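You operate a simulated robot arm through the tools that you are given. There is no shell and no other tool. Be economical: measure what you need, move in short steps, check, and stop when the job is done.

You are at the controls of a simulated robot arm. One attempt, no reset.

JOB
Draw 150 ml of resin into the red-band cup and set it on the blue mat.
Fine: fan on before the tap runs; stop at the mark; a teaspoon spilt at most. Set down upright: red-band cup.

The check looks at the end state, three seconds after you hand in, the way a careful person would. Anything else that was tipped, shoved, dropped, spilled or broken makes it a failure.

ROBOT AND FRAMES
A 7-joint arm with a two-finger parallel gripper, fixed in place. Base frame: the origin is at the foot of the arm, x ahead of it, y to its left, z up; the work surface is at about z = 86. Readings come in cm, degrees, newtons and seconds.
With the tool pointing down near the work surface it reaches from about 30 to 70 cm from the base axis. Its first joint turns from -66.0 to 66.0 degrees. Payload 1.57 kg.
The TCP is the grasp point between the finger pads, 3 cm short of the fingertips. In the tool frame z runs along the fingers and y along their closing line. Largest opening 11 cm; finger width 2.4, thickness 1.2; the body of the gripper, 4.8 by 11.2 cm, starts 7.8 cm behind the TCP.
Orientation is told as [roll, pitch, yaw] about the base's x, y, z axes, in that order, counted from this pose: with the fingers straight down and closing along the base's y, the tool's x points along the base's -x, its y along +y and its z along -z.

CONTROLS
- The arm moves only by the tool nudge_tool. Its argument "moves" is a list that holds one entry, the list of rows, each a list of 7 numbers: the shift along the tool's x, y, z in units of 20 mm (1.0 is 20 mm), then the turn, a rotation vector about the tool's x, y, z in units of 8 degrees (1.0 is 8 degrees), then the closure, from 0 (fully open) to 1 (shut). In form: [[[dx, dy, dz, ax, ay, az, claw], ...]]. A call has 1 to 10 rows; each row shifts and turns the commanded pose from where the row before left it, along the tool's axes as they then stand. A call with a number of a shift or a turn outside -1 to 1 is refused whole. Each row takes 0.2 s and may step no farther than 5 cm and 8.6 degrees from the row before; otherwise, or with a gripper value out of range, the whole call is refused. A pose out of reach is approached as far as the arm can. The call stops where the force on the tool passes 70 N (or 10 N more than at its start, if that is more) or the arm is blocked; 0.2 s more then pass. The fingers move at their own pace (about 10.8 cm/s each) and stop on an object; they squeeze with about 35 N. The grip force told is the motor's: it shows also when the fingers shut on nothing. Time passes only in rows, and 0.2 s behind the last, so rows that do not move let the fingers close. It gives the time, the measured TCP pose, the force on the tool (base axes), the opening and the grip force at its end, in the units of the frame above (readings bear some noise), with the torque about the TCP (base axes, N m) and any sound that the robot's microphone picked up, and new pictures: "show" is both (left out), scene, wrist or none.
- Cameras (640 x 400 px; columns grow to the right, rows downward): "scene" is fixed at [18.22, -41.43, 140.42]; the picture's right is [0.54, -0.84, 0.00], its down [-0.49, -0.31, -0.81] and it looks along [0.69, 0.44, -0.58] (base axes); focal length 214 px, centre (320, 200). "wrist" rides on the gripper at [7, 1.6, -14.1] in the tool frame; the picture's right is [-0.23, 0.97, 0.00], its down [-0.86, -0.20, -0.48] and it looks along [-0.47, -0.11, 0.88] (tool axes); focal length 222 px, centre (320, 200). There is no depth. A picture from a camera that has moved, and an enlarged one, comes with that camera's place and axes in the base frame and with its lens.
- inspect(camera, box): a new picture of the part [left, top, right, bottom] of that camera's present view, enlarged. The clock stands still meanwhile.
- sign_off(): hands the job in; it is judged then, once.

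Work in short steps. Places have to be worked out from the pictures, the camera data and where the tool is seen: move nearer, look again, correct. Check each grasp and each placing, and mend what went wrong. You have 120 turns and 200 pictures in all, those below and enlarged ones among them. Open the gripper and draw the arm clear of the work before you hand the job in, unless the task says otherwise; then end with one line.

The tools are called after "Request:" as a command line: name --argument value ..., lists and objects as JSON in quotes. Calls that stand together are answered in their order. nudge_tool: Moves the arm, as the interface text tells. Its arguments: {"type":"object","properties":{"moves":{"type":"array"},"show":{"type":"string","enum":["both","scene","wrist","none"]}},"required":["moves"]} The other tools are called the same way: inspect (camera, box) takes an enlarged picture of a part of a camera's view; sign_off () hands the job in.

At the start:

```text
clock: 0.0
ee_pos: [32.19, -16.19, 132.55]
tool_rot: [0.0, 0.0, -0.1]
ft_force: [-0.8, -0.6, -0.2]
ft_torque: [0.01, 0.0, 0.03]
finger_gap: 11.01
finger_force: 0.0
```

scene: 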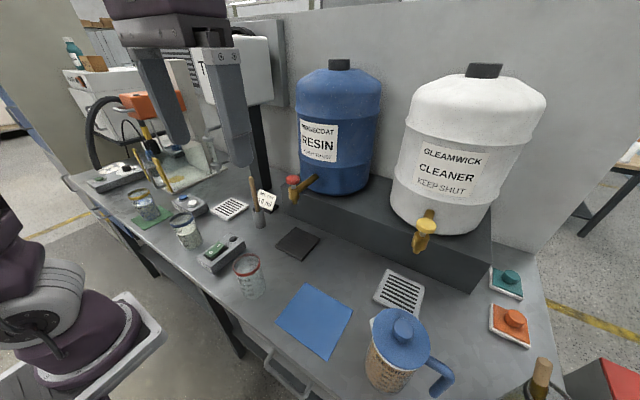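
wrist: 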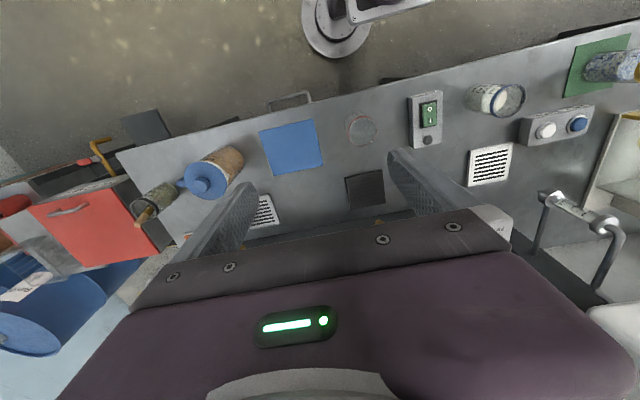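

I'll look closely at the scene first: the cups, the switches and the taps.

Request:
inspect --camera "scene" --box '[80, 150, 280, 300]'

Request:
inspect --camera "scene" --box '[230, 100, 390, 220]'

Request:
inspect --camera "scene" --box '[180, 210, 340, 310]'

Request:
inspect --camera "scene" --box '[60, 20, 280, 220]'

```text
2.67 times, centred on (180, 225) of scene
camera zoom: at [18.22, -41.43, 140.42], right [0.54, -0.84, 0.0], down [-0.49, -0.31, -0.81], along [0.69, 0.44, -0.58], focal length 572 px, centre (693, 133)
```

zoom: 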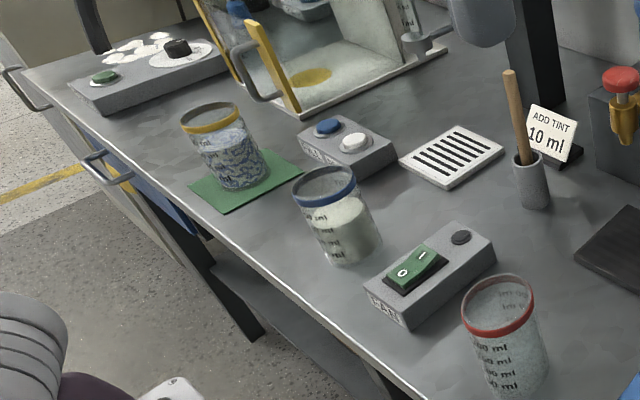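

```text
3.33 times, centred on (310, 160) of scene
camera zoom: at [18.22, -41.43, 140.42], right [0.54, -0.84, 0.0], down [-0.49, -0.31, -0.81], along [0.69, 0.44, -0.58], focal length 715 px, centre (353, 333)
```

zoom: 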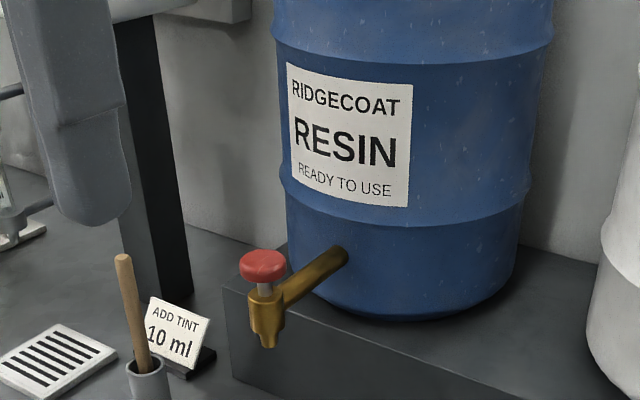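

```text
4.00 times, centred on (260, 260) of scene
camera zoom: at [18.22, -41.43, 140.42], right [0.54, -0.84, 0.0], down [-0.49, -0.31, -0.81], along [0.69, 0.44, -0.58], focal length 858 px, centre (560, -40)
```

zoom: 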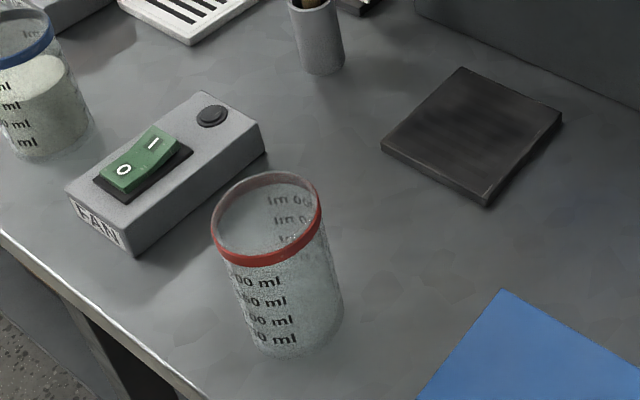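

```text
2.00 times, centred on (170, 120) of scene
camera zoom: at [18.22, -41.43, 140.42], right [0.54, -0.84, 0.0], down [-0.49, -0.31, -0.81], along [0.69, 0.44, -0.58], focal length 429 px, centre (620, 360)
```

zoom: 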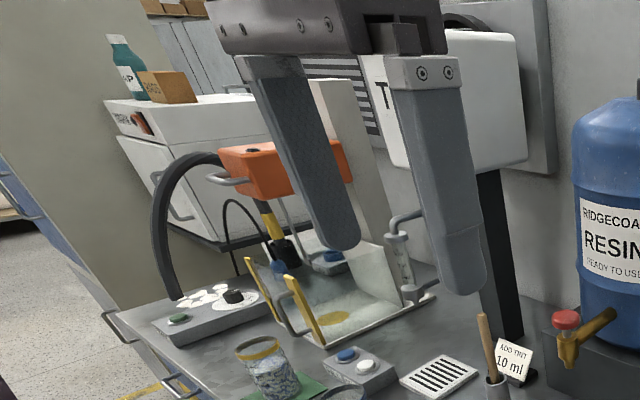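

The dark pad sits directly below the resin tap at about (57, -8), and the tap outlet is near z≈103. The fan box is at about (39, 10), so I'll move over it for a closer look at the rocker.

Request:
nudge_tool --moves '[[[-0.2, 1, 0.8, 0, 0, 0, 0], [-0.2, 1, 0.8, 0, 0, 0, 0], [-0.2, 1, 0.8, 0, 0, 0, 0], [-0.2, 1, 0.8, 0, 0, 0, 0], [-0.2, 1, 0.8, 0, 0, 0, 0], [-0.2, 1, 0.8, 0, 0, 0, 0], [-0.2, 1, 0.8, 0, 0, 0, 0], [-0.2, 1, 0.8, 0, 0, 0, 0], [-0.2, 1, 0.8, 0, 0, 0, 0], [-0.2, 1, 0.8, 0, 0, 0, 0]]]' --show "both"

```text
clock: 2.2
ee_pos: [36.15, 3.76, 116.47]
tool_rot: [0.1, 0.0, 0.0]
ft_force: [0.1, -0.1, 0.0]
ft_torque: [-0.05, -0.03, 0.01]
finger_gap: 11.02
finger_force: 0.0
camera wrist: at [29.16, 5.47, 130.66], right [0.23, 0.97, 0.0], down [0.85, -0.2, 0.48], along [0.47, -0.11, -0.88], focal length 222 px, centre (320, 200)
```

scene: 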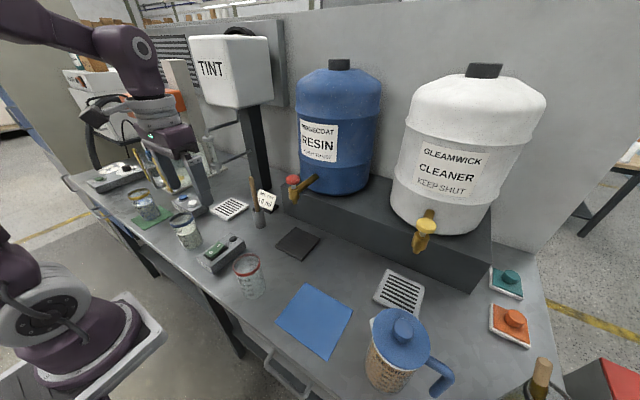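
wrist: 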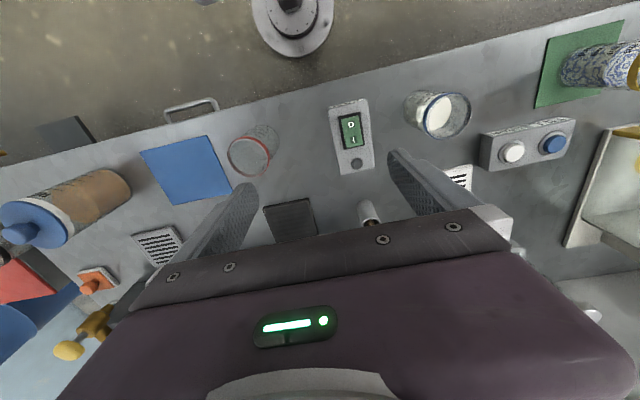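

The wrist camera sees the fan box and cup. I'll enlarge both and work out their positions.

Request:
inspect --camera "wrist" --box '[310, 90, 400, 190]'

Request:
inspect --camera "wrist" --box '[210, 110, 370, 210]'

Request:
inspect --camera "scene" --box '[190, 220, 270, 290]'

```text
4.00 times, centred on (355, 140) of wrist
camera zoom: at [29.16, 5.47, 130.66], right [0.23, 0.97, 0.0], down [0.85, -0.2, 0.48], along [0.47, -0.11, -0.88], focal length 888 px, centre (180, 440)
```

zoom: 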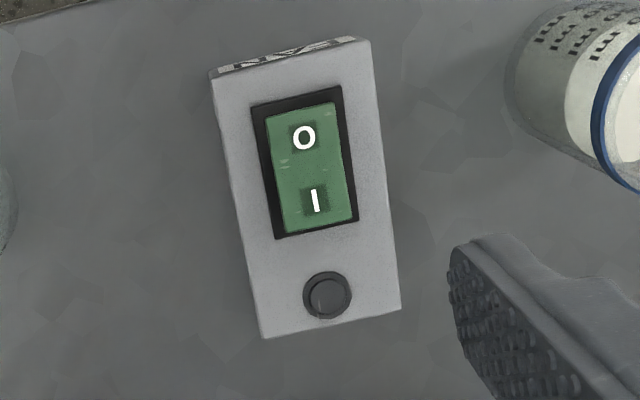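

```text
4.00 times, centred on (290, 160) of wrist
camera zoom: at [29.16, 5.47, 130.66], right [0.23, 0.97, 0.0], down [0.85, -0.2, 0.48], along [0.47, -0.11, -0.88], focal length 888 px, centre (440, 360)
```

zoom: 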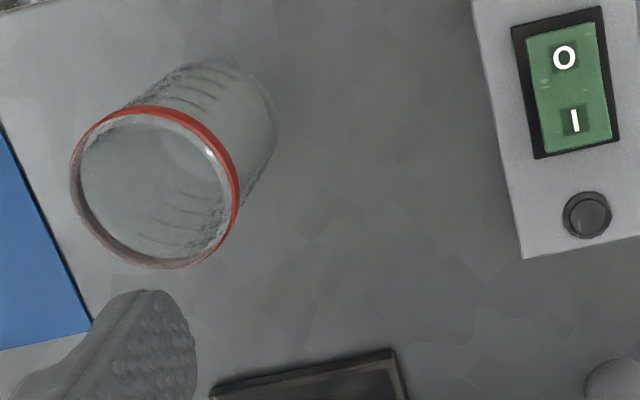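

```text
5.71 times, centred on (230, 255) of scene
camera zoom: at [18.22, -41.43, 140.42], right [0.54, -0.84, 0.0], down [-0.49, -0.31, -0.81], along [0.69, 0.44, -0.58], focal length 1226 px, centre (834, -114)
```

zoom: 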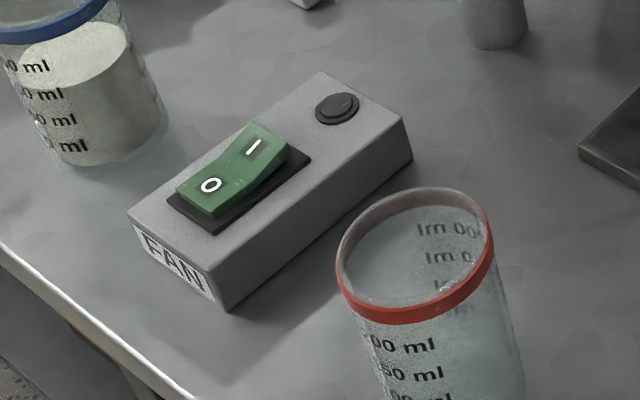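

The rocker's "I" end, at about (39.8, 9.2, 91), is raised, so the fan is off. I'll shut the fingers and come down above that end.

Request:
nudge_tool --moves '[[[-0.222, 0.272, 0.8, 0, 0, 0, 1], [-0.222, 0.272, 0.8, 0, 0, 0, 1], [-0.222, 0.272, 0.8, 0, 0, 0, 1], [-0.222, 0.272, 0.8, 0, 0, 0, 1], [-0.222, 0.272, 0.8, 0, 0, 0, 1], [-0.222, 0.272, 0.8, 0, 0, 0, 1], [-0.222, 0.272, 0.8, 0, 0, 0, 1], [-0.222, 0.272, 0.8, 0, 0, 0, 1], [-0.222, 0.272, 0.8, 0, 0, 0, 1], [-0.222, 0.272, 0.8, 0, 0, 0, 1]]]' --show "both"

```text
clock: 4.4
ee_pos: [40.46, 9.13, 100.49]
tool_rot: [0.0, 0.0, 0.0]
ft_force: [-0.5, 0.1, -0.2]
ft_torque: [-0.02, -0.02, 0.04]
finger_gap: 0.0
finger_force: 21.0
camera wrist: at [33.46, 10.95, 114.72], right [0.23, 0.97, 0.0], down [0.86, -0.2, 0.48], along [0.47, -0.11, -0.88], focal length 222 px, centre (320, 200)
```

scene: 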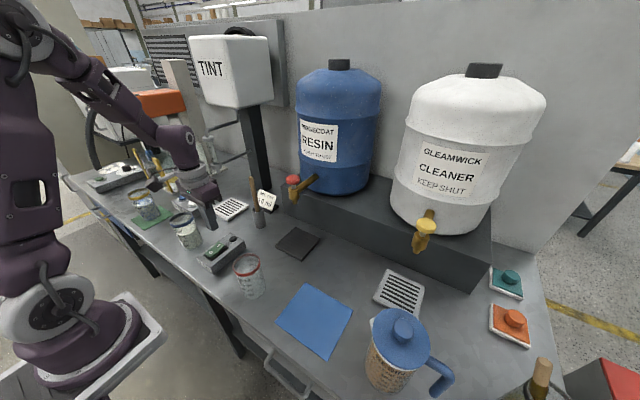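
wrist: 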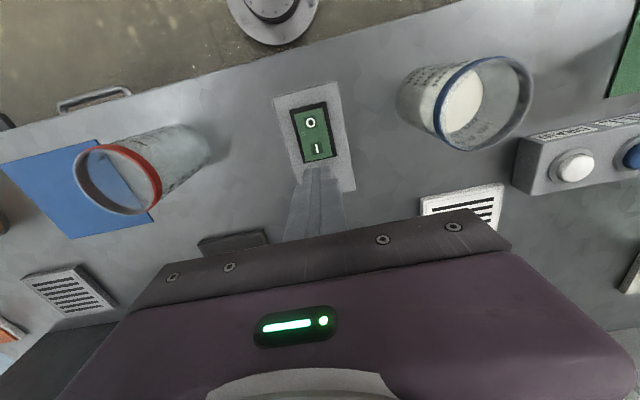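

The tip is aligned over "I". I'll lower most of the way, then press in small steps while watching the force.

Request:
nudge_tool --moves '[[[-0.05, 0, 0.7, 0, 0, 0, 1], [0, 0, 0.7, 0, 0, 0, 1], [0, 0, 0.7, 0, 0, 0, 1], [0, 0, 0.6, 0, 0, 0, 1], [0, 0, 0.2, 0, 0, 0, 1], [0, 0, 0.15, 0, 0, 0, 1], [0, 0, 0.15, 0, 0, 0, 1]]]' --show "wrist"

```text
clock: 6.0
ee_pos: [40.59, 9.06, 94.05]
tool_rot: [0.0, 0.0, 0.1]
ft_force: [0.8, 0.8, 1.0]
ft_torque: [0.03, -0.02, -0.01]
finger_gap: 0.0
finger_force: 21.6
camera wrist: at [33.69, 10.88, 108.33], right [0.23, 0.97, 0.0], down [0.86, -0.2, 0.48], along [0.47, -0.11, -0.88], focal length 222 px, centre (320, 200)
```

wrist: 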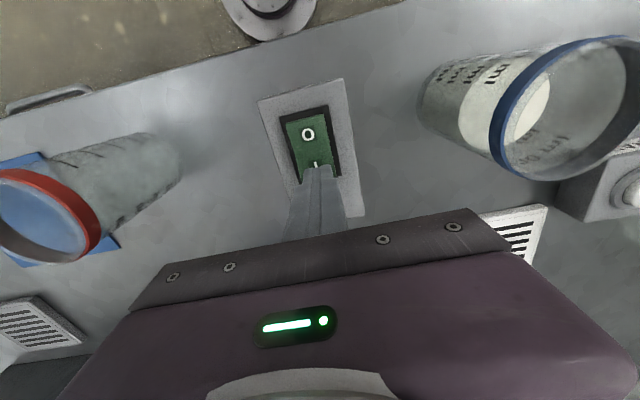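

The tip is near z≈91 with almost no force yet. I'll keep pressing gently.

Request:
nudge_tool --moves '[[[0, 0, 0.15, 0, 0, 0, 1], [0, 0, 0.15, 0, 0, 0, 1], [0, 0, 0.15, 0, 0, 0, 1]]]' --show "wrist"

```text
clock: 6.6
ee_pos: [40.74, 9.15, 93.82]
tool_rot: [0.1, -0.4, 0.0]
ft_force: [-5.5, -0.3, 33.9]
ft_torque: [-0.04, 0.53, 0.08]
finger_gap: 0.0
finger_force: 20.9
heard: click
stopped in row 3: the force on the tool passed its limit at 83 N (the readings are from after the stop); the commanded pose is now the measured one
camera wrist: at [33.7, 10.87, 108.0], right [0.23, 0.97, 0.0], down [0.85, -0.2, 0.48], along [0.47, -0.11, -0.88], focal length 222 px, centre (320, 200)
```

wrist: 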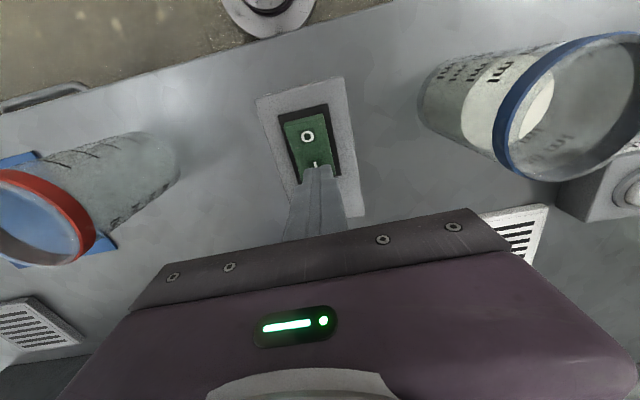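

It clicked. I'll lift off and check the lamp, the rocker, and any fan sound.

Request:
nudge_tool --moves '[[[0, 0, -0.5, 0, 0, 0, 1], [0, 0, -1, 0, 0, 0, 1], [0, 0, -1, 0, 0, 0, 1], [0, 0, -1, 0, 0, 0, 1], [0.3, 0, -1, 0, 0, 0, 1], [0.5, 0, -1, 0, 0, 0, 1], [0.5, 0, -1, 0, 0, 0, 1], [0.5, 0, -1, 0, 0, 0, 1]]]' --show "wrist"

Request:
inspect --camera "scene" --box '[190, 220, 270, 290]'

```text
clock: 8.4
ee_pos: [36.93, 9.05, 108.7]
tool_rot: [0.1, -0.3, 0.1]
ft_force: [1.3, 0.5, 0.2]
ft_torque: [0.01, -0.03, 0.04]
finger_gap: 0.01
finger_force: 22.0
camera wrist: at [29.96, 10.8, 122.94], right [0.23, 0.97, 0.0], down [0.85, -0.2, 0.48], along [0.47, -0.11, -0.88], focal length 222 px, centre (320, 200)
```

wrist: 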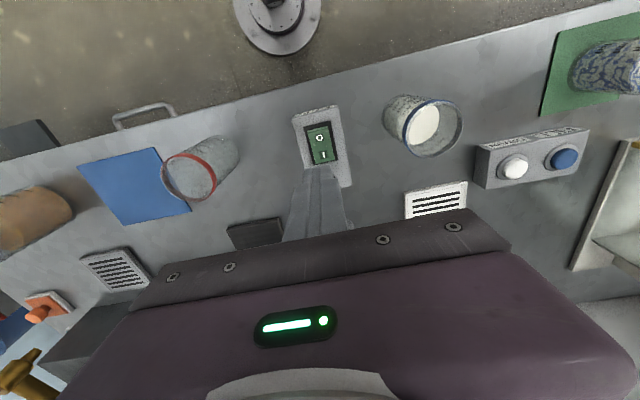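

```text
5.71 times, centred on (230, 255) of scene
camera zoom: at [18.22, -41.43, 140.42], right [0.54, -0.84, 0.0], down [-0.49, -0.31, -0.81], along [0.69, 0.44, -0.58], focal length 1226 px, centre (834, -114)
```

zoom: 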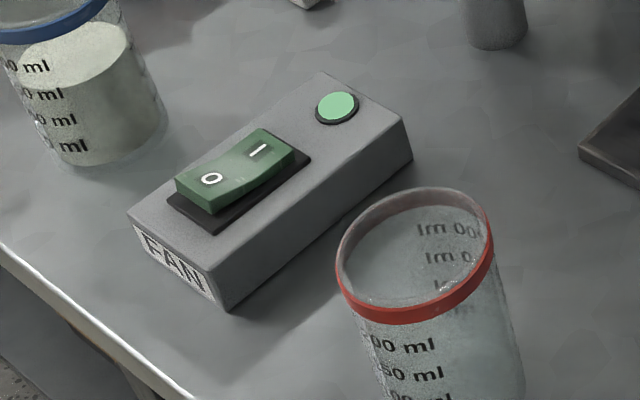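

The fan lamp is lit and the rocker is on. Next I'll move above the resin tap to look at its knob.

Request:
nudge_tool --moves '[[[-0.55, -0.95, -0.95, 0, 0, 0, 0], [-0.55, -0.95, -0.95, 0, 0, 0, 0], [-0.55, -0.95, -0.95, 0, 0, 0, 0], [-0.55, -0.95, -0.95, 0, 0, 0, 0], [-0.55, -0.95, -0.95, 0, 0, 0, 0], [-0.55, -0.95, -0.95, 0, 0, 0, 0], [-0.55, -0.95, -0.95, 0, 0, 0, 0], [-0.55, -0.95, -0.95, 0, 0, 0, 0], [-0.55, -0.95, -0.95, 0, 0, 0, 0], [-0.55, -0.95, -0.95, 0, 0, 0, 0]]]' --show "wrist"

```text
clock: 10.6
ee_pos: [48.15, -9.9, 127.66]
tool_rot: [0.1, -0.3, -0.1]
ft_force: [-0.2, -0.4, 0.1]
ft_torque: [0.01, 0.04, -0.03]
finger_gap: 10.98
finger_force: 0.1
camera wrist: at [41.02, -8.15, 141.87], right [0.23, 0.97, 0.0], down [0.85, -0.2, 0.48], along [0.47, -0.11, -0.88], focal length 222 px, centre (320, 200)
```

wrist: 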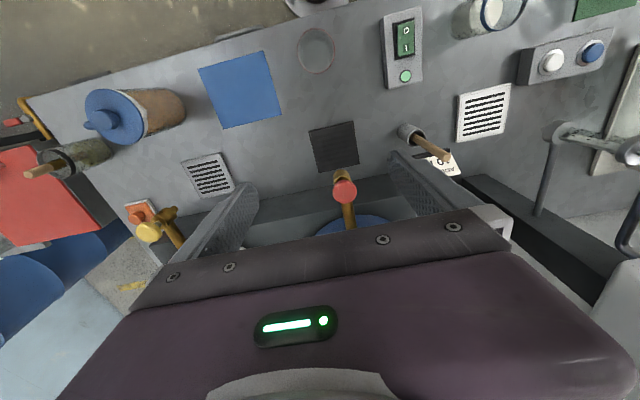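

Request:
inspect --camera "wrist" --box '[290, 110, 400, 240]'

Request:
inspect --camera "scene" --box '[280, 165, 330, 215]'

Request:
inspect --camera "wrist" --box '[180, 20, 360, 140]'

```text
3.08 times, centred on (345, 175) of wrist
camera zoom: at [41.02, -8.15, 141.87], right [0.23, 0.97, 0.0], down [0.85, -0.2, 0.48], along [0.47, -0.11, -0.88], focal length 684 px, centre (243, 277)
```

zoom: 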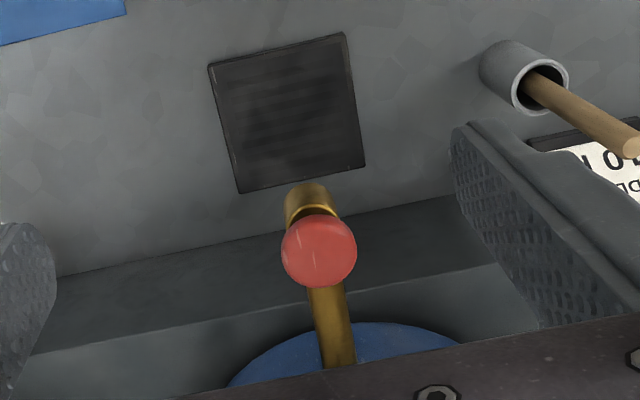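

```text
8.00 times, centred on (305, 190) of scene
camera zoom: at [18.22, -41.43, 140.42], right [0.54, -0.84, 0.0], down [-0.49, -0.31, -0.81], along [0.69, 0.44, -0.58], focal length 1716 px, centre (440, 280)
```

zoom: 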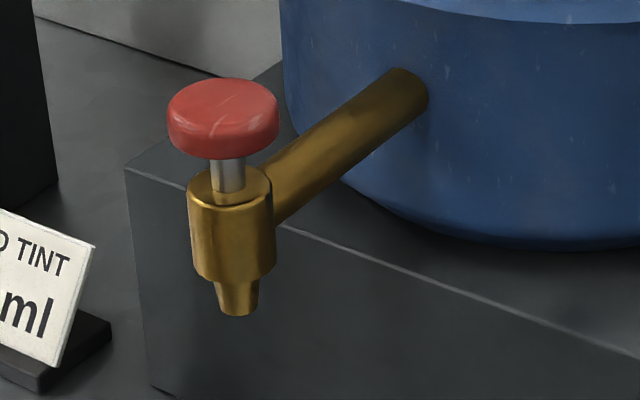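

```text
3.33 times, centred on (270, 80) of wrist
camera zoom: at [41.02, -8.15, 141.87], right [0.23, 0.97, 0.0], down [0.85, -0.2, 0.48], along [0.47, -0.11, -0.88], focal length 740 px, centre (487, 600)
```

zoom: 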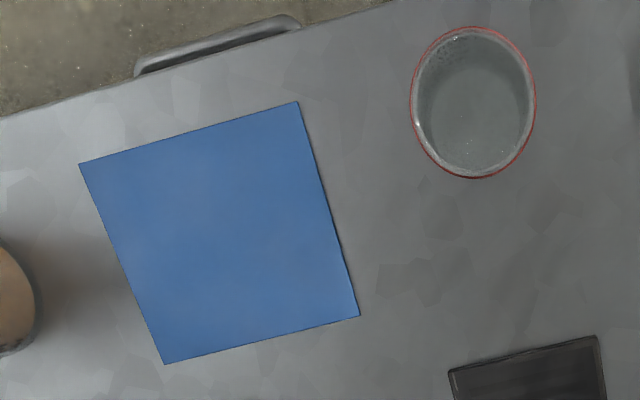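

The tap is a push-plunger: knob at about (57.0, -8.0, 111), spout at (57, -8, 103), directly above the pad. The red cup is at (37.1, -7.75) with its rim at about z=97. I'll grip it from the side with a tilted tool so the gripper clears the tap, and start by moving to a clear spot.

Request:
nudge_tool --moves '[[[0.85, -0.41, 0.5, 0, 0, 0, 0], [0.85, -0.41, 0.5, 0, 0, 0, 0], [0.85, -0.41, 0.5, 0, 0, 0, 0], [0.85, -0.41, 0.5, 0, 0, 0, 0], [0.85, -0.41, 0.5, 0, 0, 0, 0], [0.85, -0.41, 0.5, 0, 0, 0, 0], [0.85, -0.41, 0.5, 0, 0, 0, 0], [0.85, -0.41, 0.5, 0, 0, 0, 0], [0.85, -0.41, 0.5, 0, 0, 0, 0], [0.85, -0.41, 0.5, 0, 0, 0, 0]]]' --show "none"

Request:
nudge_tool --moves '[[[0, 0, 0, 0, 0, -0.9375, 0], [0, 0, 0, 0, 0, -0.9375, 0], [0, 0, 0, 0, 0, -0.9375, 0], [0, 0, 0, 0, 0, -0.9375, 0], [0, 0, 0, 0, 0, -0.9375, 0], [0, 0, 0, 0, 0, -0.9375, 0], [0, 0, 0, 0, 0, -0.9375, 0], [0, 0, 0, 0, 0, -0.9375, 0]]]' --show "none"

Request:
nudge_tool --moves '[[[0, 0, 0, 0, -0.9375, 0, 0], [0, 0, 0, 0, -0.9375, 0, 0], [0, 0, 0, 0, -0.9375, 0, 0], [0, 0, 0, 0, -0.9375, 0, 0], [0, 0, 0, 0, -0.9375, 0, 0], [0, 0, 0, 0, -0.9375, 0, 0], [0, 0, 0, 0, -0.9375, 0, 0], [0, 0, 0, 0, -0.9375, 0, 0]]]' --show "both"

```text
clock: 12.8
ee_pos: [31.01, -18.18, 117.7]
tool_rot: [0.1, -0.3, 0.1]
ft_force: [0.4, 0.2, 0.3]
ft_torque: [0.01, 0.04, -0.01]
finger_gap: 10.99
finger_force: 0.2
```

```text
clock: 14.6
ee_pos: [31.05, -18.07, 117.64]
tool_rot: [-0.2, -0.2, 60.2]
ft_force: [-0.2, -0.2, 0.6]
ft_torque: [0.04, -0.03, -0.01]
finger_gap: 11.0
finger_force: 0.1
```

```text
clock: 16.4
ee_pos: [31.03, -18.05, 117.5]
tool_rot: [-0.5, -60.4, 60.5]
ft_force: [-0.1, -0.1, -0.1]
ft_torque: [0.02, 0.01, 0.0]
finger_gap: 10.99
finger_force: 0.1
camera wrist: at [21.79, -30.77, 118.64], right [-0.79, 0.58, 0.19], down [0.17, -0.09, 0.98], along [0.59, 0.81, -0.03], focal length 222 px, centre (320, 200)
```

scene: 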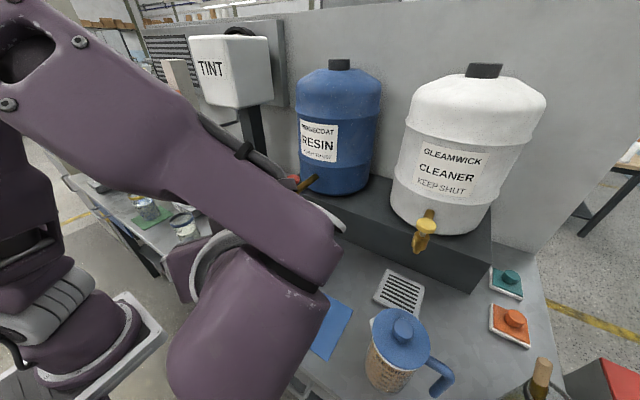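
wrist: 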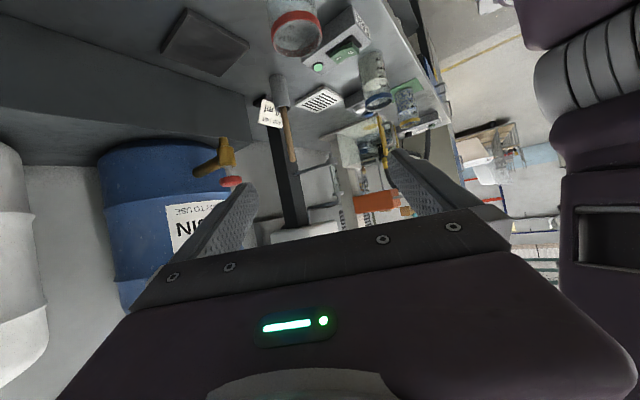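

The tilted pose is reachable. I'll lower straight down to about z=95, still standing back from the cup.

Request:
nudge_tool --moves '[[[0.957, 0, 0.543, 0, 0, 0, 0], [0.957, 0, 0.543, 0, 0, 0, 0], [0.957, 0, 0.543, 0, 0, 0, 0], [0.957, 0, 0.543, 0, 0, 0, 0], [0.957, 0, 0.543, 0, 0, 0, 0], [0.957, 0, 0.543, 0, 0, 0, 0], [0.957, 0, 0.543, 0, 0, 0, 0], [0.957, 0, 0.543, 0, 0, 0, 0], [0.957, 0, 0.543, 0, 0, 0, 0], [0.957, 0, 0.543, 0, 0, 0, 0]]]' --show "both"

```text
clock: 18.6
ee_pos: [31.1, -18.05, 95.77]
tool_rot: [-0.6, -60.1, 60.6]
ft_force: [-0.2, -0.2, -0.9]
ft_torque: [-0.01, 0.04, 0.0]
finger_gap: 10.98
finger_force: 0.2
camera wrist: at [21.85, -30.81, 96.73], right [-0.79, 0.58, 0.19], down [0.17, -0.09, 0.98], along [0.59, 0.81, -0.03], focal length 222 px, centre (320, 200)
```

scene: 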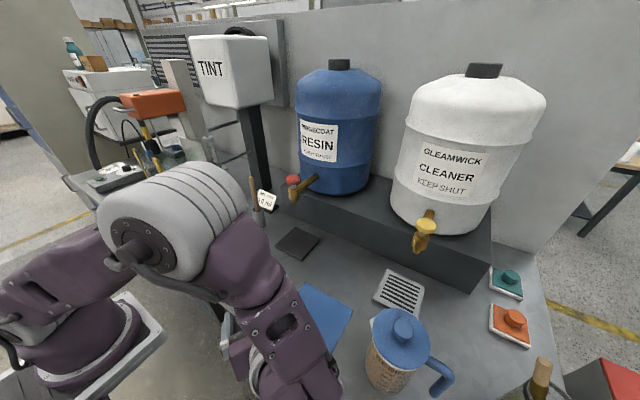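
wrist: 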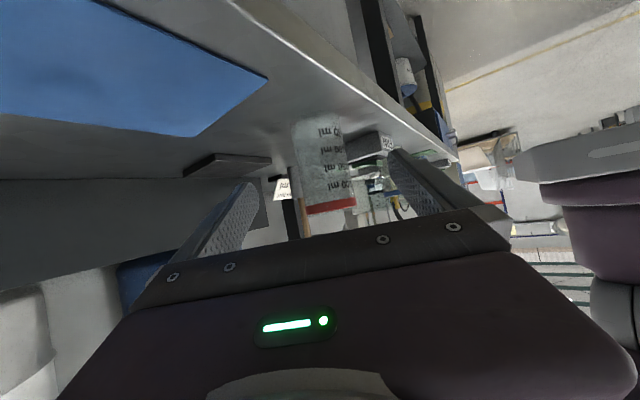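

The cup lies at about (36.9, -7.75), centred between the fingers. I'll advance so the cup sits at the TCP at about z=93.

Request:
nudge_tool --moves '[[[-0.249, -0.006, 0.835, 0, 0, 0, 0], [-0.249, -0.006, 0.835, 0, 0, 0, 0], [-0.249, -0.006, 0.835, 0, 0, 0, 0], [-0.249, -0.006, 0.835, 0, 0, 0, 0], [-0.249, -0.006, 0.835, 0, 0, 0, 0], [-0.249, -0.006, 0.835, 0, 0, 0, 0], [-0.249, -0.006, 0.835, 0, 0, 0, 0]]]' --show "wrist"

```text
clock: 20.2
ee_pos: [37.15, -7.88, 92.85]
tool_rot: [-0.5, -60.1, 60.4]
ft_force: [0.6, -0.3, 0.0]
ft_torque: [0.01, 0.0, 0.01]
finger_gap: 10.98
finger_force: 0.0
camera wrist: at [27.89, -20.59, 93.94], right [-0.79, 0.58, 0.19], down [0.17, -0.09, 0.98], along [0.59, 0.81, -0.03], focal length 222 px, centre (320, 200)
```

wrist: 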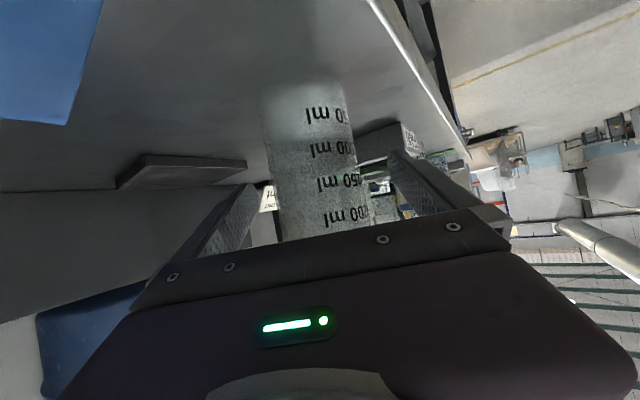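

The cup is between the pads and the 50/100/150/200 marks are readable. I'll close on it gradually.

Request:
nudge_tool --moves '[[[0, 0, 0, 0, 0, 0, 0.25], [0, 0, 0, 0, 0, 0, 0.35], [0, 0, 0, 0, 0, 0, 0.4], [0, 0, 0, 0, 0, 0, 0.45], [0, 0, 0, 0, 0, 0, 0.5], [0, 0, 0, 0, 0, 0, 0.6], [0, 0, 0, 0, 0, 0, 0.6]]]' --show "wrist"

```text
clock: 21.8
ee_pos: [37.19, -7.82, 92.87]
tool_rot: [-0.4, -60.2, 60.4]
ft_force: [-0.2, -0.5, 1.1]
ft_torque: [0.04, 0.01, -0.01]
finger_gap: 6.15
finger_force: 34.9
camera wrist: at [27.88, -20.6, 93.95], right [-0.79, 0.58, 0.19], down [0.17, -0.09, 0.98], along [0.59, 0.81, -0.03], focal length 222 px, centre (320, 200)
```

wrist: 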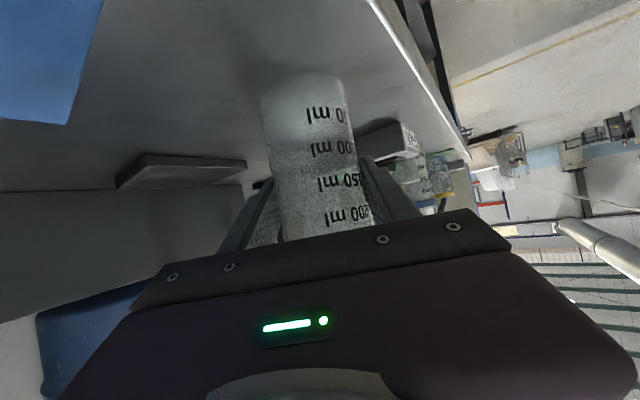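

Grip is firm at 6.15 cm. I'll lift 3 cm, which keeps the rim below the spout height, and check it.

Request:
nudge_tool --moves '[[[-0.434, 0, -0.249, 0, 0, 0, 0.6], [-0.434, 0, -0.249, 0, 0, 0, 0.6], [-0.434, 0, -0.249, 0, 0, 0, 0.6]]]' --show "wrist"

```text
clock: 22.6
ee_pos: [37.17, -7.79, 96.05]
tool_rot: [-0.6, -60.2, 60.4]
ft_force: [-0.4, -0.3, -0.3]
ft_torque: [0.0, 0.04, 0.02]
finger_gap: 6.13
finger_force: 35.1
camera wrist: at [27.82, -20.6, 96.94], right [-0.79, 0.58, 0.19], down [0.17, -0.09, 0.98], along [0.59, 0.81, -0.03], focal length 222 px, centre (320, 200)
```

wrist: 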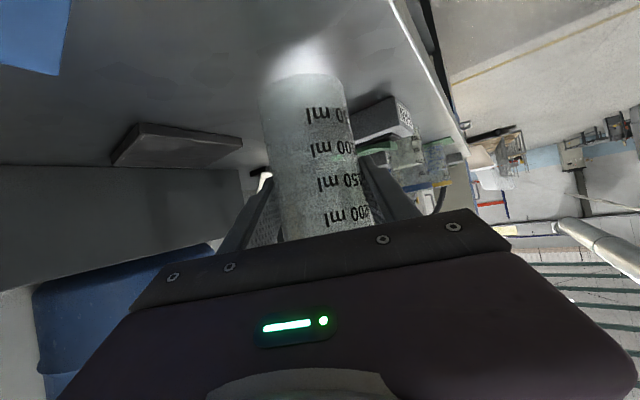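

The cup came up cleanly. I'll carry it along +x towards the pad.

Request:
nudge_tool --moves '[[[-0.2205, -0.783, 0.386, 0, 0, 0, 0.6], [-0.2205, -0.783, 0.386, 0, 0, 0, 0.6], [-0.2205, -0.783, 0.386, 0, 0, 0, 0.6], [-0.2205, -0.783, 0.386, 0, 0, 0, 0.6], [-0.2205, -0.783, 0.386, 0, 0, 0, 0.6], [-0.2205, -0.783, 0.386, 0, 0, 0, 0.6], [-0.2205, -0.783, 0.386, 0, 0, 0, 0.6], [-0.2205, -0.783, 0.386, 0, 0, 0, 0.6]]]' --show "both"

```text
clock: 24.4
ee_pos: [51.72, -8.08, 95.85]
tool_rot: [-0.4, -60.2, 60.5]
ft_force: [0.4, 0.1, 0.2]
ft_torque: [0.04, -0.02, 0.01]
finger_gap: 6.11
finger_force: 35.0
camera wrist: at [42.41, -20.76, 97.02], right [-0.79, 0.58, 0.19], down [0.17, -0.09, 0.98], along [0.59, 0.81, -0.03], focal length 222 px, centre (320, 200)
```

scene: 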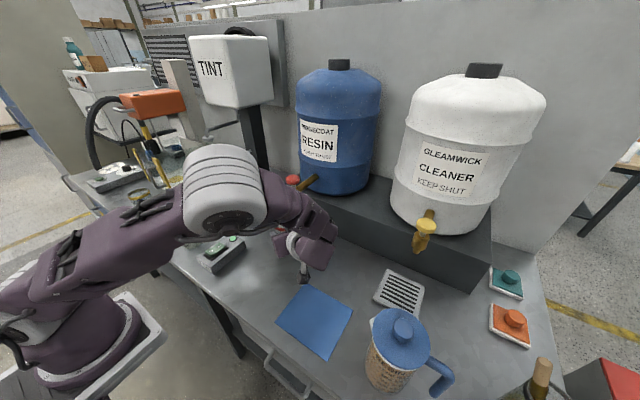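
wrist: 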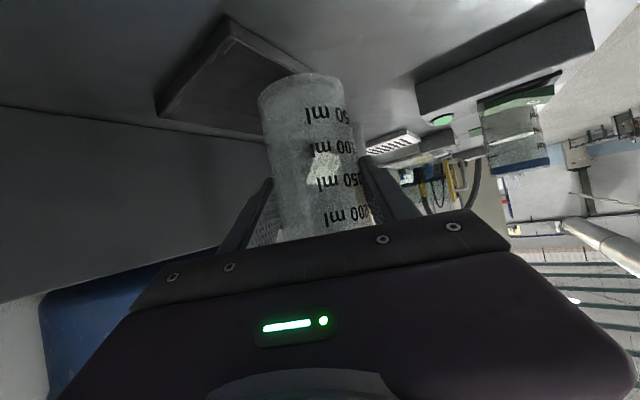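

The cup is approaching the pad with good clearance. I'll do the last 5.3 cm in x.

Request:
nudge_tool --moves '[[[-0.215, -0.763, 0.378, 0, 0, 0, 0.6], [-0.215, -0.763, 0.378, 0, 0, 0, 0.6], [-0.22, -0.73, 0.405, 0, 0, 0, 0.6], [0, 0, 0, 0, 0, 0, 0.6]]]' --show "both"

Request:
inspect --camera "scene" --box '[250, 150, 370, 270]'

```text
clock: 25.4
ee_pos: [56.84, -7.99, 95.97]
tool_rot: [-0.4, -60.1, 60.3]
ft_force: [-0.2, -0.8, -0.5]
ft_torque: [0.04, 0.0, -0.01]
finger_gap: 6.11
finger_force: 35.1
camera wrist: at [47.62, -20.67, 97.05], right [-0.79, 0.58, 0.19], down [0.17, -0.09, 0.98], along [0.59, 0.81, -0.03], focal length 222 px, centre (320, 200)
```

scene: 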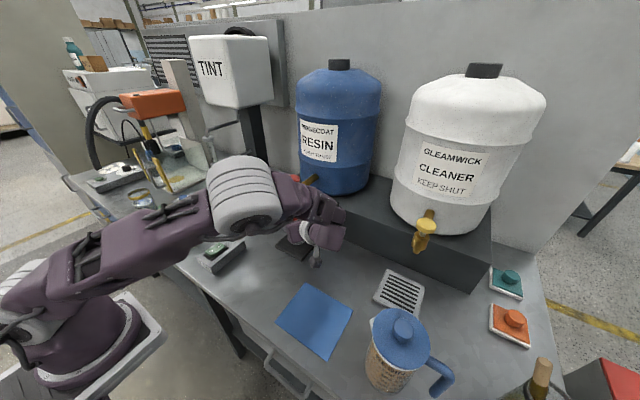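
wrist: 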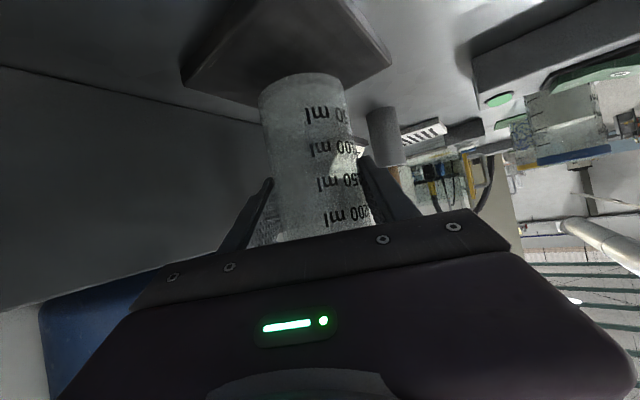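

```text
3.33 times, centred on (310, 210) of scene
camera zoom: at [18.22, -41.43, 140.42], right [0.54, -0.84, 0.0], down [-0.49, -0.31, -0.81], along [0.69, 0.44, -0.58], focal length 715 px, centre (353, 167)
```

zoom: 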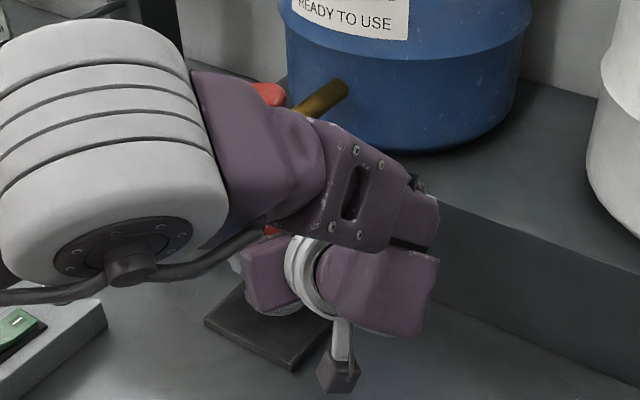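

The cup axis is under the spout at (56.85, -8.0). I'll lower it onto the pad in small steps, watching for the contact force.

Request:
nudge_tool --moves '[[[0.304, 0, 0.174, 0, 0, 0, 0.6], [0.304, 0, 0.174, 0, 0, 0, 0.6], [0, 0, 0, 0, 0, 0, 0.6]]]' --show "wrist"

```text
clock: 26.2
ee_pos: [56.87, -7.87, 94.4]
tool_rot: [-0.3, -60.2, 60.4]
ft_force: [-0.6, -0.2, -0.4]
ft_torque: [-0.01, -0.04, 0.01]
finger_gap: 6.12
finger_force: 35.0
camera wrist: at [47.55, -20.61, 95.58], right [-0.79, 0.58, 0.19], down [0.17, -0.09, 0.98], along [0.59, 0.81, -0.03], focal length 222 px, centre (320, 200)
```

wrist: 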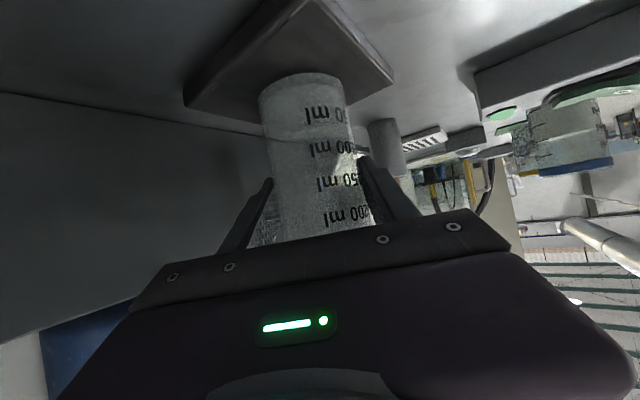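

Request:
nudge_tool --moves '[[[0.087, 0, 0.05, 0, 0, 0, 0.6], [0, 0, 0, 0, 0, 0, 0.6]]]' --show "none"

Request:
nudge_tool --moves '[[[0.065, 0, 0.037, 0, 0, 0, 0.6], [0, 0, 0, 0, 0, 0, 0.6]]]' --show "none"

Request:
nudge_tool --moves '[[[0.065, 0, 0.037, 0, 0, 0, 0.6], [0, 0, 0, 0, 0, 0, 0.6]]]' --show "wrist"

```text
clock: 26.8
ee_pos: [56.8, -7.91, 94.39]
tool_rot: [-0.4, -60.2, 60.4]
ft_force: [0.4, -0.5, 0.0]
ft_torque: [0.0, -0.01, 0.0]
finger_gap: 6.08
finger_force: 35.3
```

```text
clock: 27.4
ee_pos: [56.83, -7.9, 94.16]
tool_rot: [-0.6, -60.2, 60.3]
ft_force: [-0.2, -0.5, -0.1]
ft_torque: [-0.02, -0.01, -0.02]
finger_gap: 6.13
finger_force: 35.5
```

```text
clock: 28.0
ee_pos: [56.81, -7.88, 94.14]
tool_rot: [-0.6, -60.2, 60.5]
ft_force: [-0.4, -2.0, 13.6]
ft_torque: [-0.1, 0.32, -0.01]
finger_gap: 6.09
finger_force: 35.4
camera wrist: at [47.52, -20.62, 95.11], right [-0.79, 0.58, 0.19], down [0.17, -0.09, 0.98], along [0.59, 0.81, -0.03], focal length 222 px, centre (320, 200)
```

wrist: 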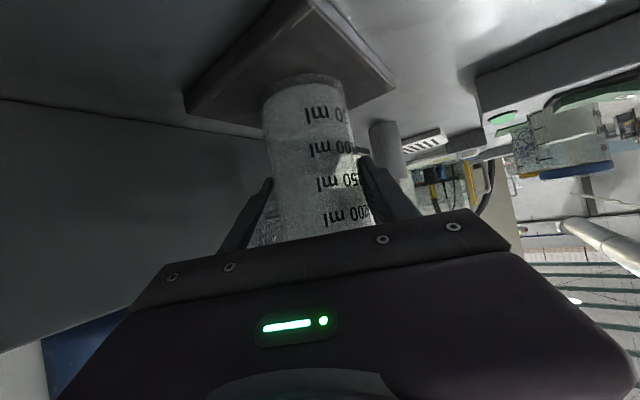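

Contact is felt at 13.6 N, so the cup is on the pad. I'll ease off the load slightly and open the fingers slowly.

Request:
nudge_tool --moves '[[[-0.04, 0, -0.023, 0, 0, 0, 0.6], [0, 0, 0, 0, 0, 0, 0.45], [0, 0, 0, 0, 0, 0, 0.4], [0, 0, 0, 0, 0, 0, 0.3], [0, 0, 0, 0, 0, 0, 0.15], [0, 0, 0, 0, 0, 0, 0], [0, 0, 0, 0, 0, 0, 0]]]' --show "wrist"

```text
clock: 29.6
ee_pos: [56.81, -7.91, 94.04]
tool_rot: [-0.4, -60.3, 60.4]
ft_force: [-0.9, 0.5, 0.0]
ft_torque: [0.0, 0.02, 0.0]
finger_gap: 11.0
finger_force: 0.1
camera wrist: at [47.48, -20.64, 95.18], right [-0.79, 0.58, 0.19], down [0.17, -0.09, 0.98], along [0.59, 0.81, -0.03], focal length 222 px, centre (320, 200)
```

wrist: 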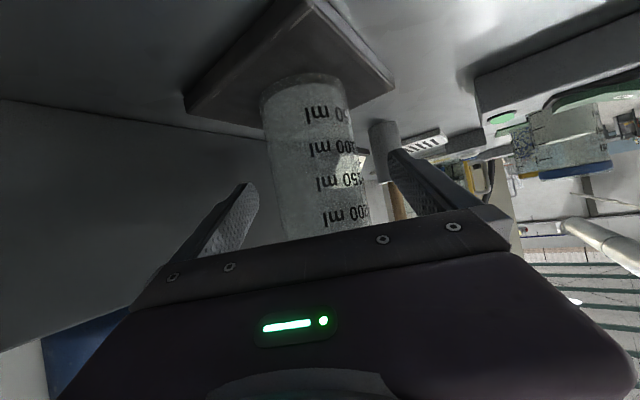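

The cup stands upright on its own. I'll back straight out horizontally.

Request:
nudge_tool --moves '[[[0.427, 0, -0.746, 0, 0, 0, 0], [0.427, 0, -0.746, 0, 0, 0, 0], [0.427, 0, -0.746, 0, 0, 0, 0], [0.427, 0, -0.746, 0, 0, 0, 0], [0.427, 0, -0.746, 0, 0, 0, 0], [0.427, 0, -0.746, 0, 0, 0, 0], [0.427, 0, -0.746, 0, 0, 0, 0], [0.427, 0, -0.746, 0, 0, 0, 0]]]' --show "wrist"

Request:
inspect --camera "wrist" --box '[200, 80, 420, 240]'

```text
clock: 31.4
ee_pos: [49.95, -19.79, 94.29]
tool_rot: [-0.4, -60.2, 60.4]
ft_force: [0.5, -0.1, -0.3]
ft_torque: [0.03, 0.03, -0.01]
finger_gap: 10.98
finger_force: 0.0
camera wrist: at [40.62, -32.49, 95.32], right [-0.79, 0.58, 0.19], down [0.17, -0.09, 0.98], along [0.59, 0.81, -0.03], focal length 222 px, centre (320, 200)
```

wrist: 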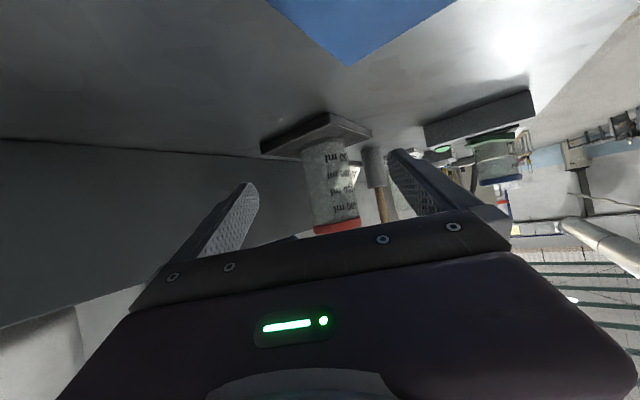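

```text
2.50 times, centred on (310, 160) of wrist
camera zoom: at [40.62, -32.49, 95.32], right [-0.79, 0.58, 0.19], down [0.17, -0.09, 0.98], along [0.59, 0.81, -0.03], focal length 555 px, centre (345, 300)
```

zoom: 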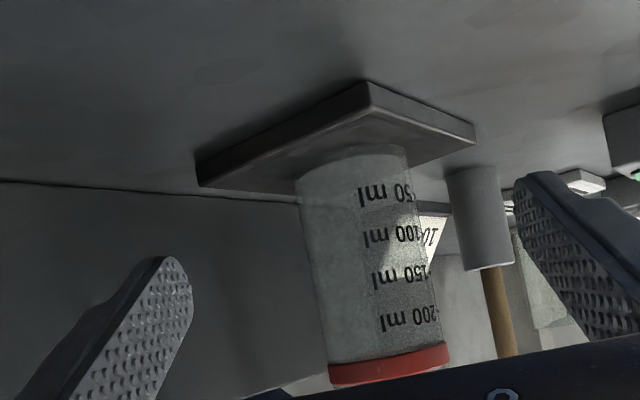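

The cup sits on the pad under the tap, empty and upright. I'll raise the arm, then straighten the tool and close the fingers.

Request:
nudge_tool --moves '[[[-0.957, 0, -0.549, 0, 0, 0, 0], [-0.957, 0, -0.549, 0, 0, 0, 0], [-0.957, 0, -0.549, 0, 0, 0, 0], [-0.957, 0, -0.549, 0, 0, 0, 0], [-0.957, 0, -0.549, 0, 0, 0, 0], [-0.957, 0, -0.549, 0, 0, 0, 0], [-0.957, 0, -0.549, 0, 0, 0, 0], [-0.957, 0, -0.549, 0, 0, 0, 0], [-0.957, 0, -0.549, 0, 0, 0, 0], [-0.957, 0, -0.549, 0, 0, 0, 0]]]' --show "none"

Request:
nudge_tool --moves '[[[-0.5, 0, -0.28, 0, 0, 0, 0], [0, 0, 0, 0, 0.9375, 0, 1], [0, 0, 0, 0, 0.9375, 0, 1], [0, 0, 0, 0, 0.9375, 0, 1], [0, 0, 0, 0, 0.9375, 0, 1], [0, 0, 0, 0, 0.9375, 0, 1], [0, 0, 0, 0, 0.9375, 0, 1], [0, 0, 0, 0, 0.9375, 0, 1], [0, 0, 0, 0, 0.9375, 0, 1]]]' --show "none"

Request:
nudge_tool --moves '[[[0, 0, 0, 0, 0, 0.9375, 1], [0, 0, 0, 0, 0, 0.9375, 1], [0, 0, 0, 0, 0, 0.9375, 1], [0, 0, 0, 0, 0, 0.9375, 1], [0, 0, 0, 0, 0, 0.9375, 1], [0, 0, 0, 0, 0, 0.9375, 1], [0, 0, 0, 0, 0, 0.9375, 1], [0, 0, 0, 0, 0, 0.9375, 1]]]' --show "both"

```text
clock: 33.6
ee_pos: [49.79, -20.07, 116.31]
tool_rot: [-0.4, -60.3, 60.5]
ft_force: [0.3, -0.5, -0.1]
ft_torque: [0.01, 0.01, 0.02]
finger_gap: 10.99
finger_force: 0.1
```

```text
clock: 35.6
ee_pos: [49.87, -19.84, 117.43]
tool_rot: [-0.3, 0.0, 60.0]
ft_force: [0.5, 1.0, 1.2]
ft_torque: [-0.02, 0.0, -0.02]
finger_gap: 0.0
finger_force: 21.2
```

```text
clock: 37.4
ee_pos: [49.82, -19.75, 117.29]
tool_rot: [0.1, -0.4, -0.1]
ft_force: [0.6, 1.0, -1.3]
ft_torque: [-0.03, -0.03, 0.03]
finger_gap: 0.02
finger_force: 21.5
camera wrist: at [42.81, -18.1, 131.54], right [0.23, 0.97, 0.0], down [0.85, -0.2, 0.48], along [0.47, -0.11, -0.88], focal length 222 px, centre (320, 200)
```

scene: 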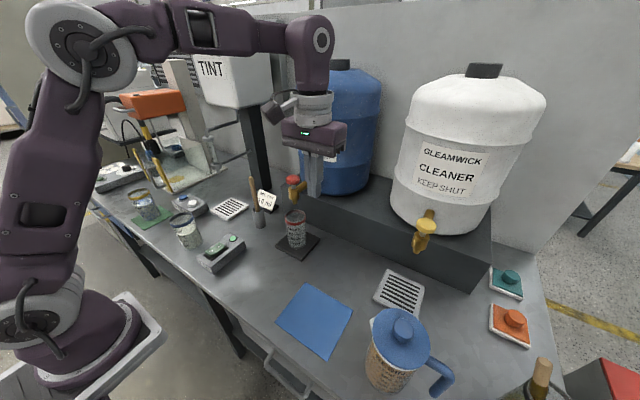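
wrist: 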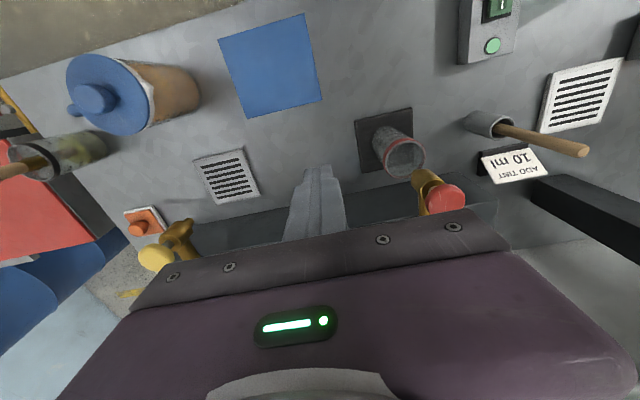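

The scene camera sees the cup clearly. I'll enlarge it to check the cup-to-spout alignment and refine the knob position.

Request:
inspect --camera "scene" --box '[270, 165, 330, 265]'

Request:
inspect --camera "wrist" --box '[345, 100, 475, 220]'

```text
4.00 times, centred on (300, 215) of scene
camera zoom: at [18.22, -41.43, 140.42], right [0.54, -0.84, 0.0], down [-0.49, -0.31, -0.81], along [0.69, 0.44, -0.58], focal length 858 px, centre (400, 140)
```

zoom: 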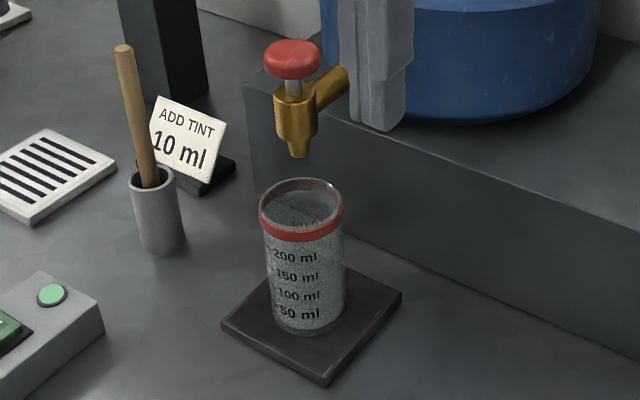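

```text
3.33 times, centred on (410, 160) of wrist
camera zoom: at [42.81, -18.1, 131.54], right [0.23, 0.97, 0.0], down [0.85, -0.2, 0.48], along [0.47, -0.11, -0.88], focal length 740 px, centre (20, 333)
```

zoom: 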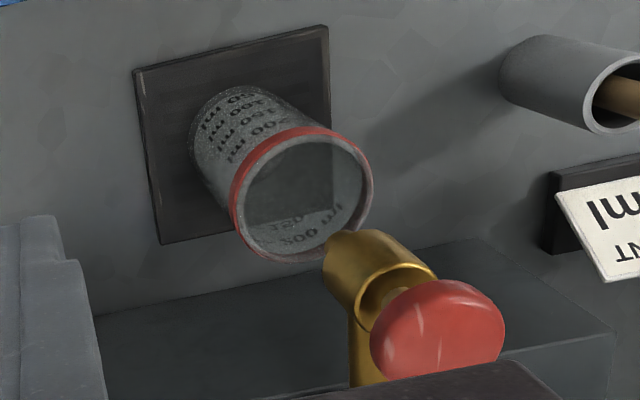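

Everything lines up with the spout and cup at about (57, -8). I'll move the closed fingertips over the knob, keeping 2 cm clearance.

Request:
nudge_tool --moves '[[[-0.585, 0.979, -0.1, 0, 0, 0, 1], [-0.585, 0.979, 0, 0, 0, 0, 1], [-0.585, 0.979, 0, 0, 0, 0, 1], [-0.585, 0.979, 0, 0, 0, 0, 1], [-0.585, 0.979, 0, 0, 0, 0, 1], [-0.585, 0.979, 0, 0, 0, 0, 1]]]' --show "both"

Request:
inspect --camera "scene" --box '[265, 145, 345, 265]'

```text
clock: 38.8
ee_pos: [56.91, -8.06, 117.77]
tool_rot: [0.1, -0.3, 0.0]
ft_force: [-0.5, -0.2, 0.3]
ft_torque: [-0.03, 0.04, 0.0]
finger_gap: 0.01
finger_force: 22.0
camera wrist: at [49.81, -6.32, 131.83], right [0.23, 0.97, 0.0], down [0.85, -0.2, 0.48], along [0.47, -0.11, -0.88], focal length 222 px, centre (320, 200)
```

scene: 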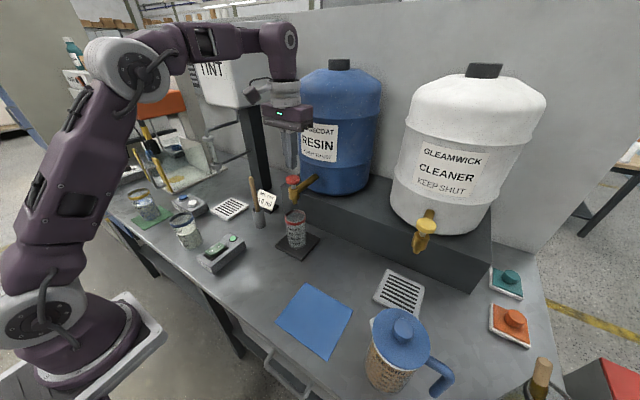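
wrist: 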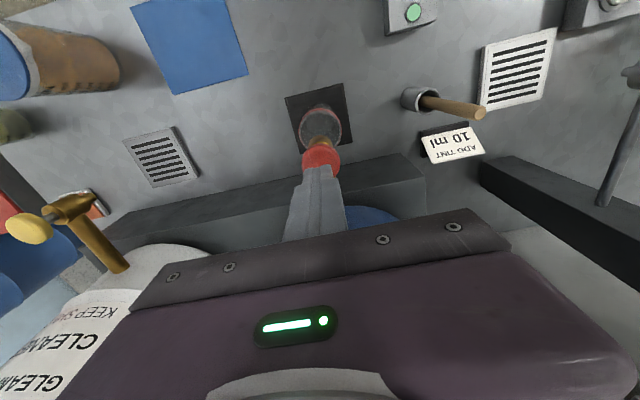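

```text
3.33 times, centred on (305, 205) of scene
camera zoom: at [18.22, -41.43, 140.42], right [0.54, -0.84, 0.0], down [-0.49, -0.31, -0.81], along [0.69, 0.44, -0.58], focal length 715 px, centre (370, 183)
```

zoom: 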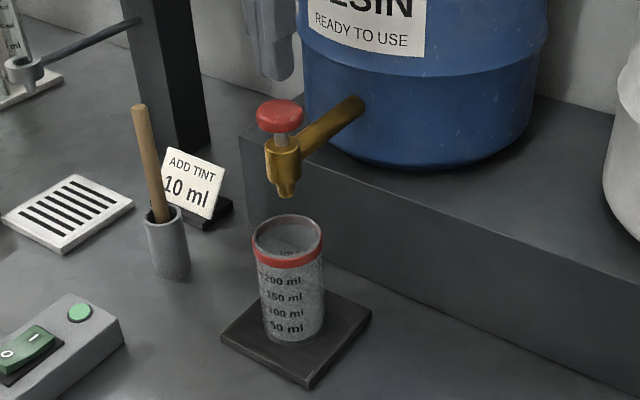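

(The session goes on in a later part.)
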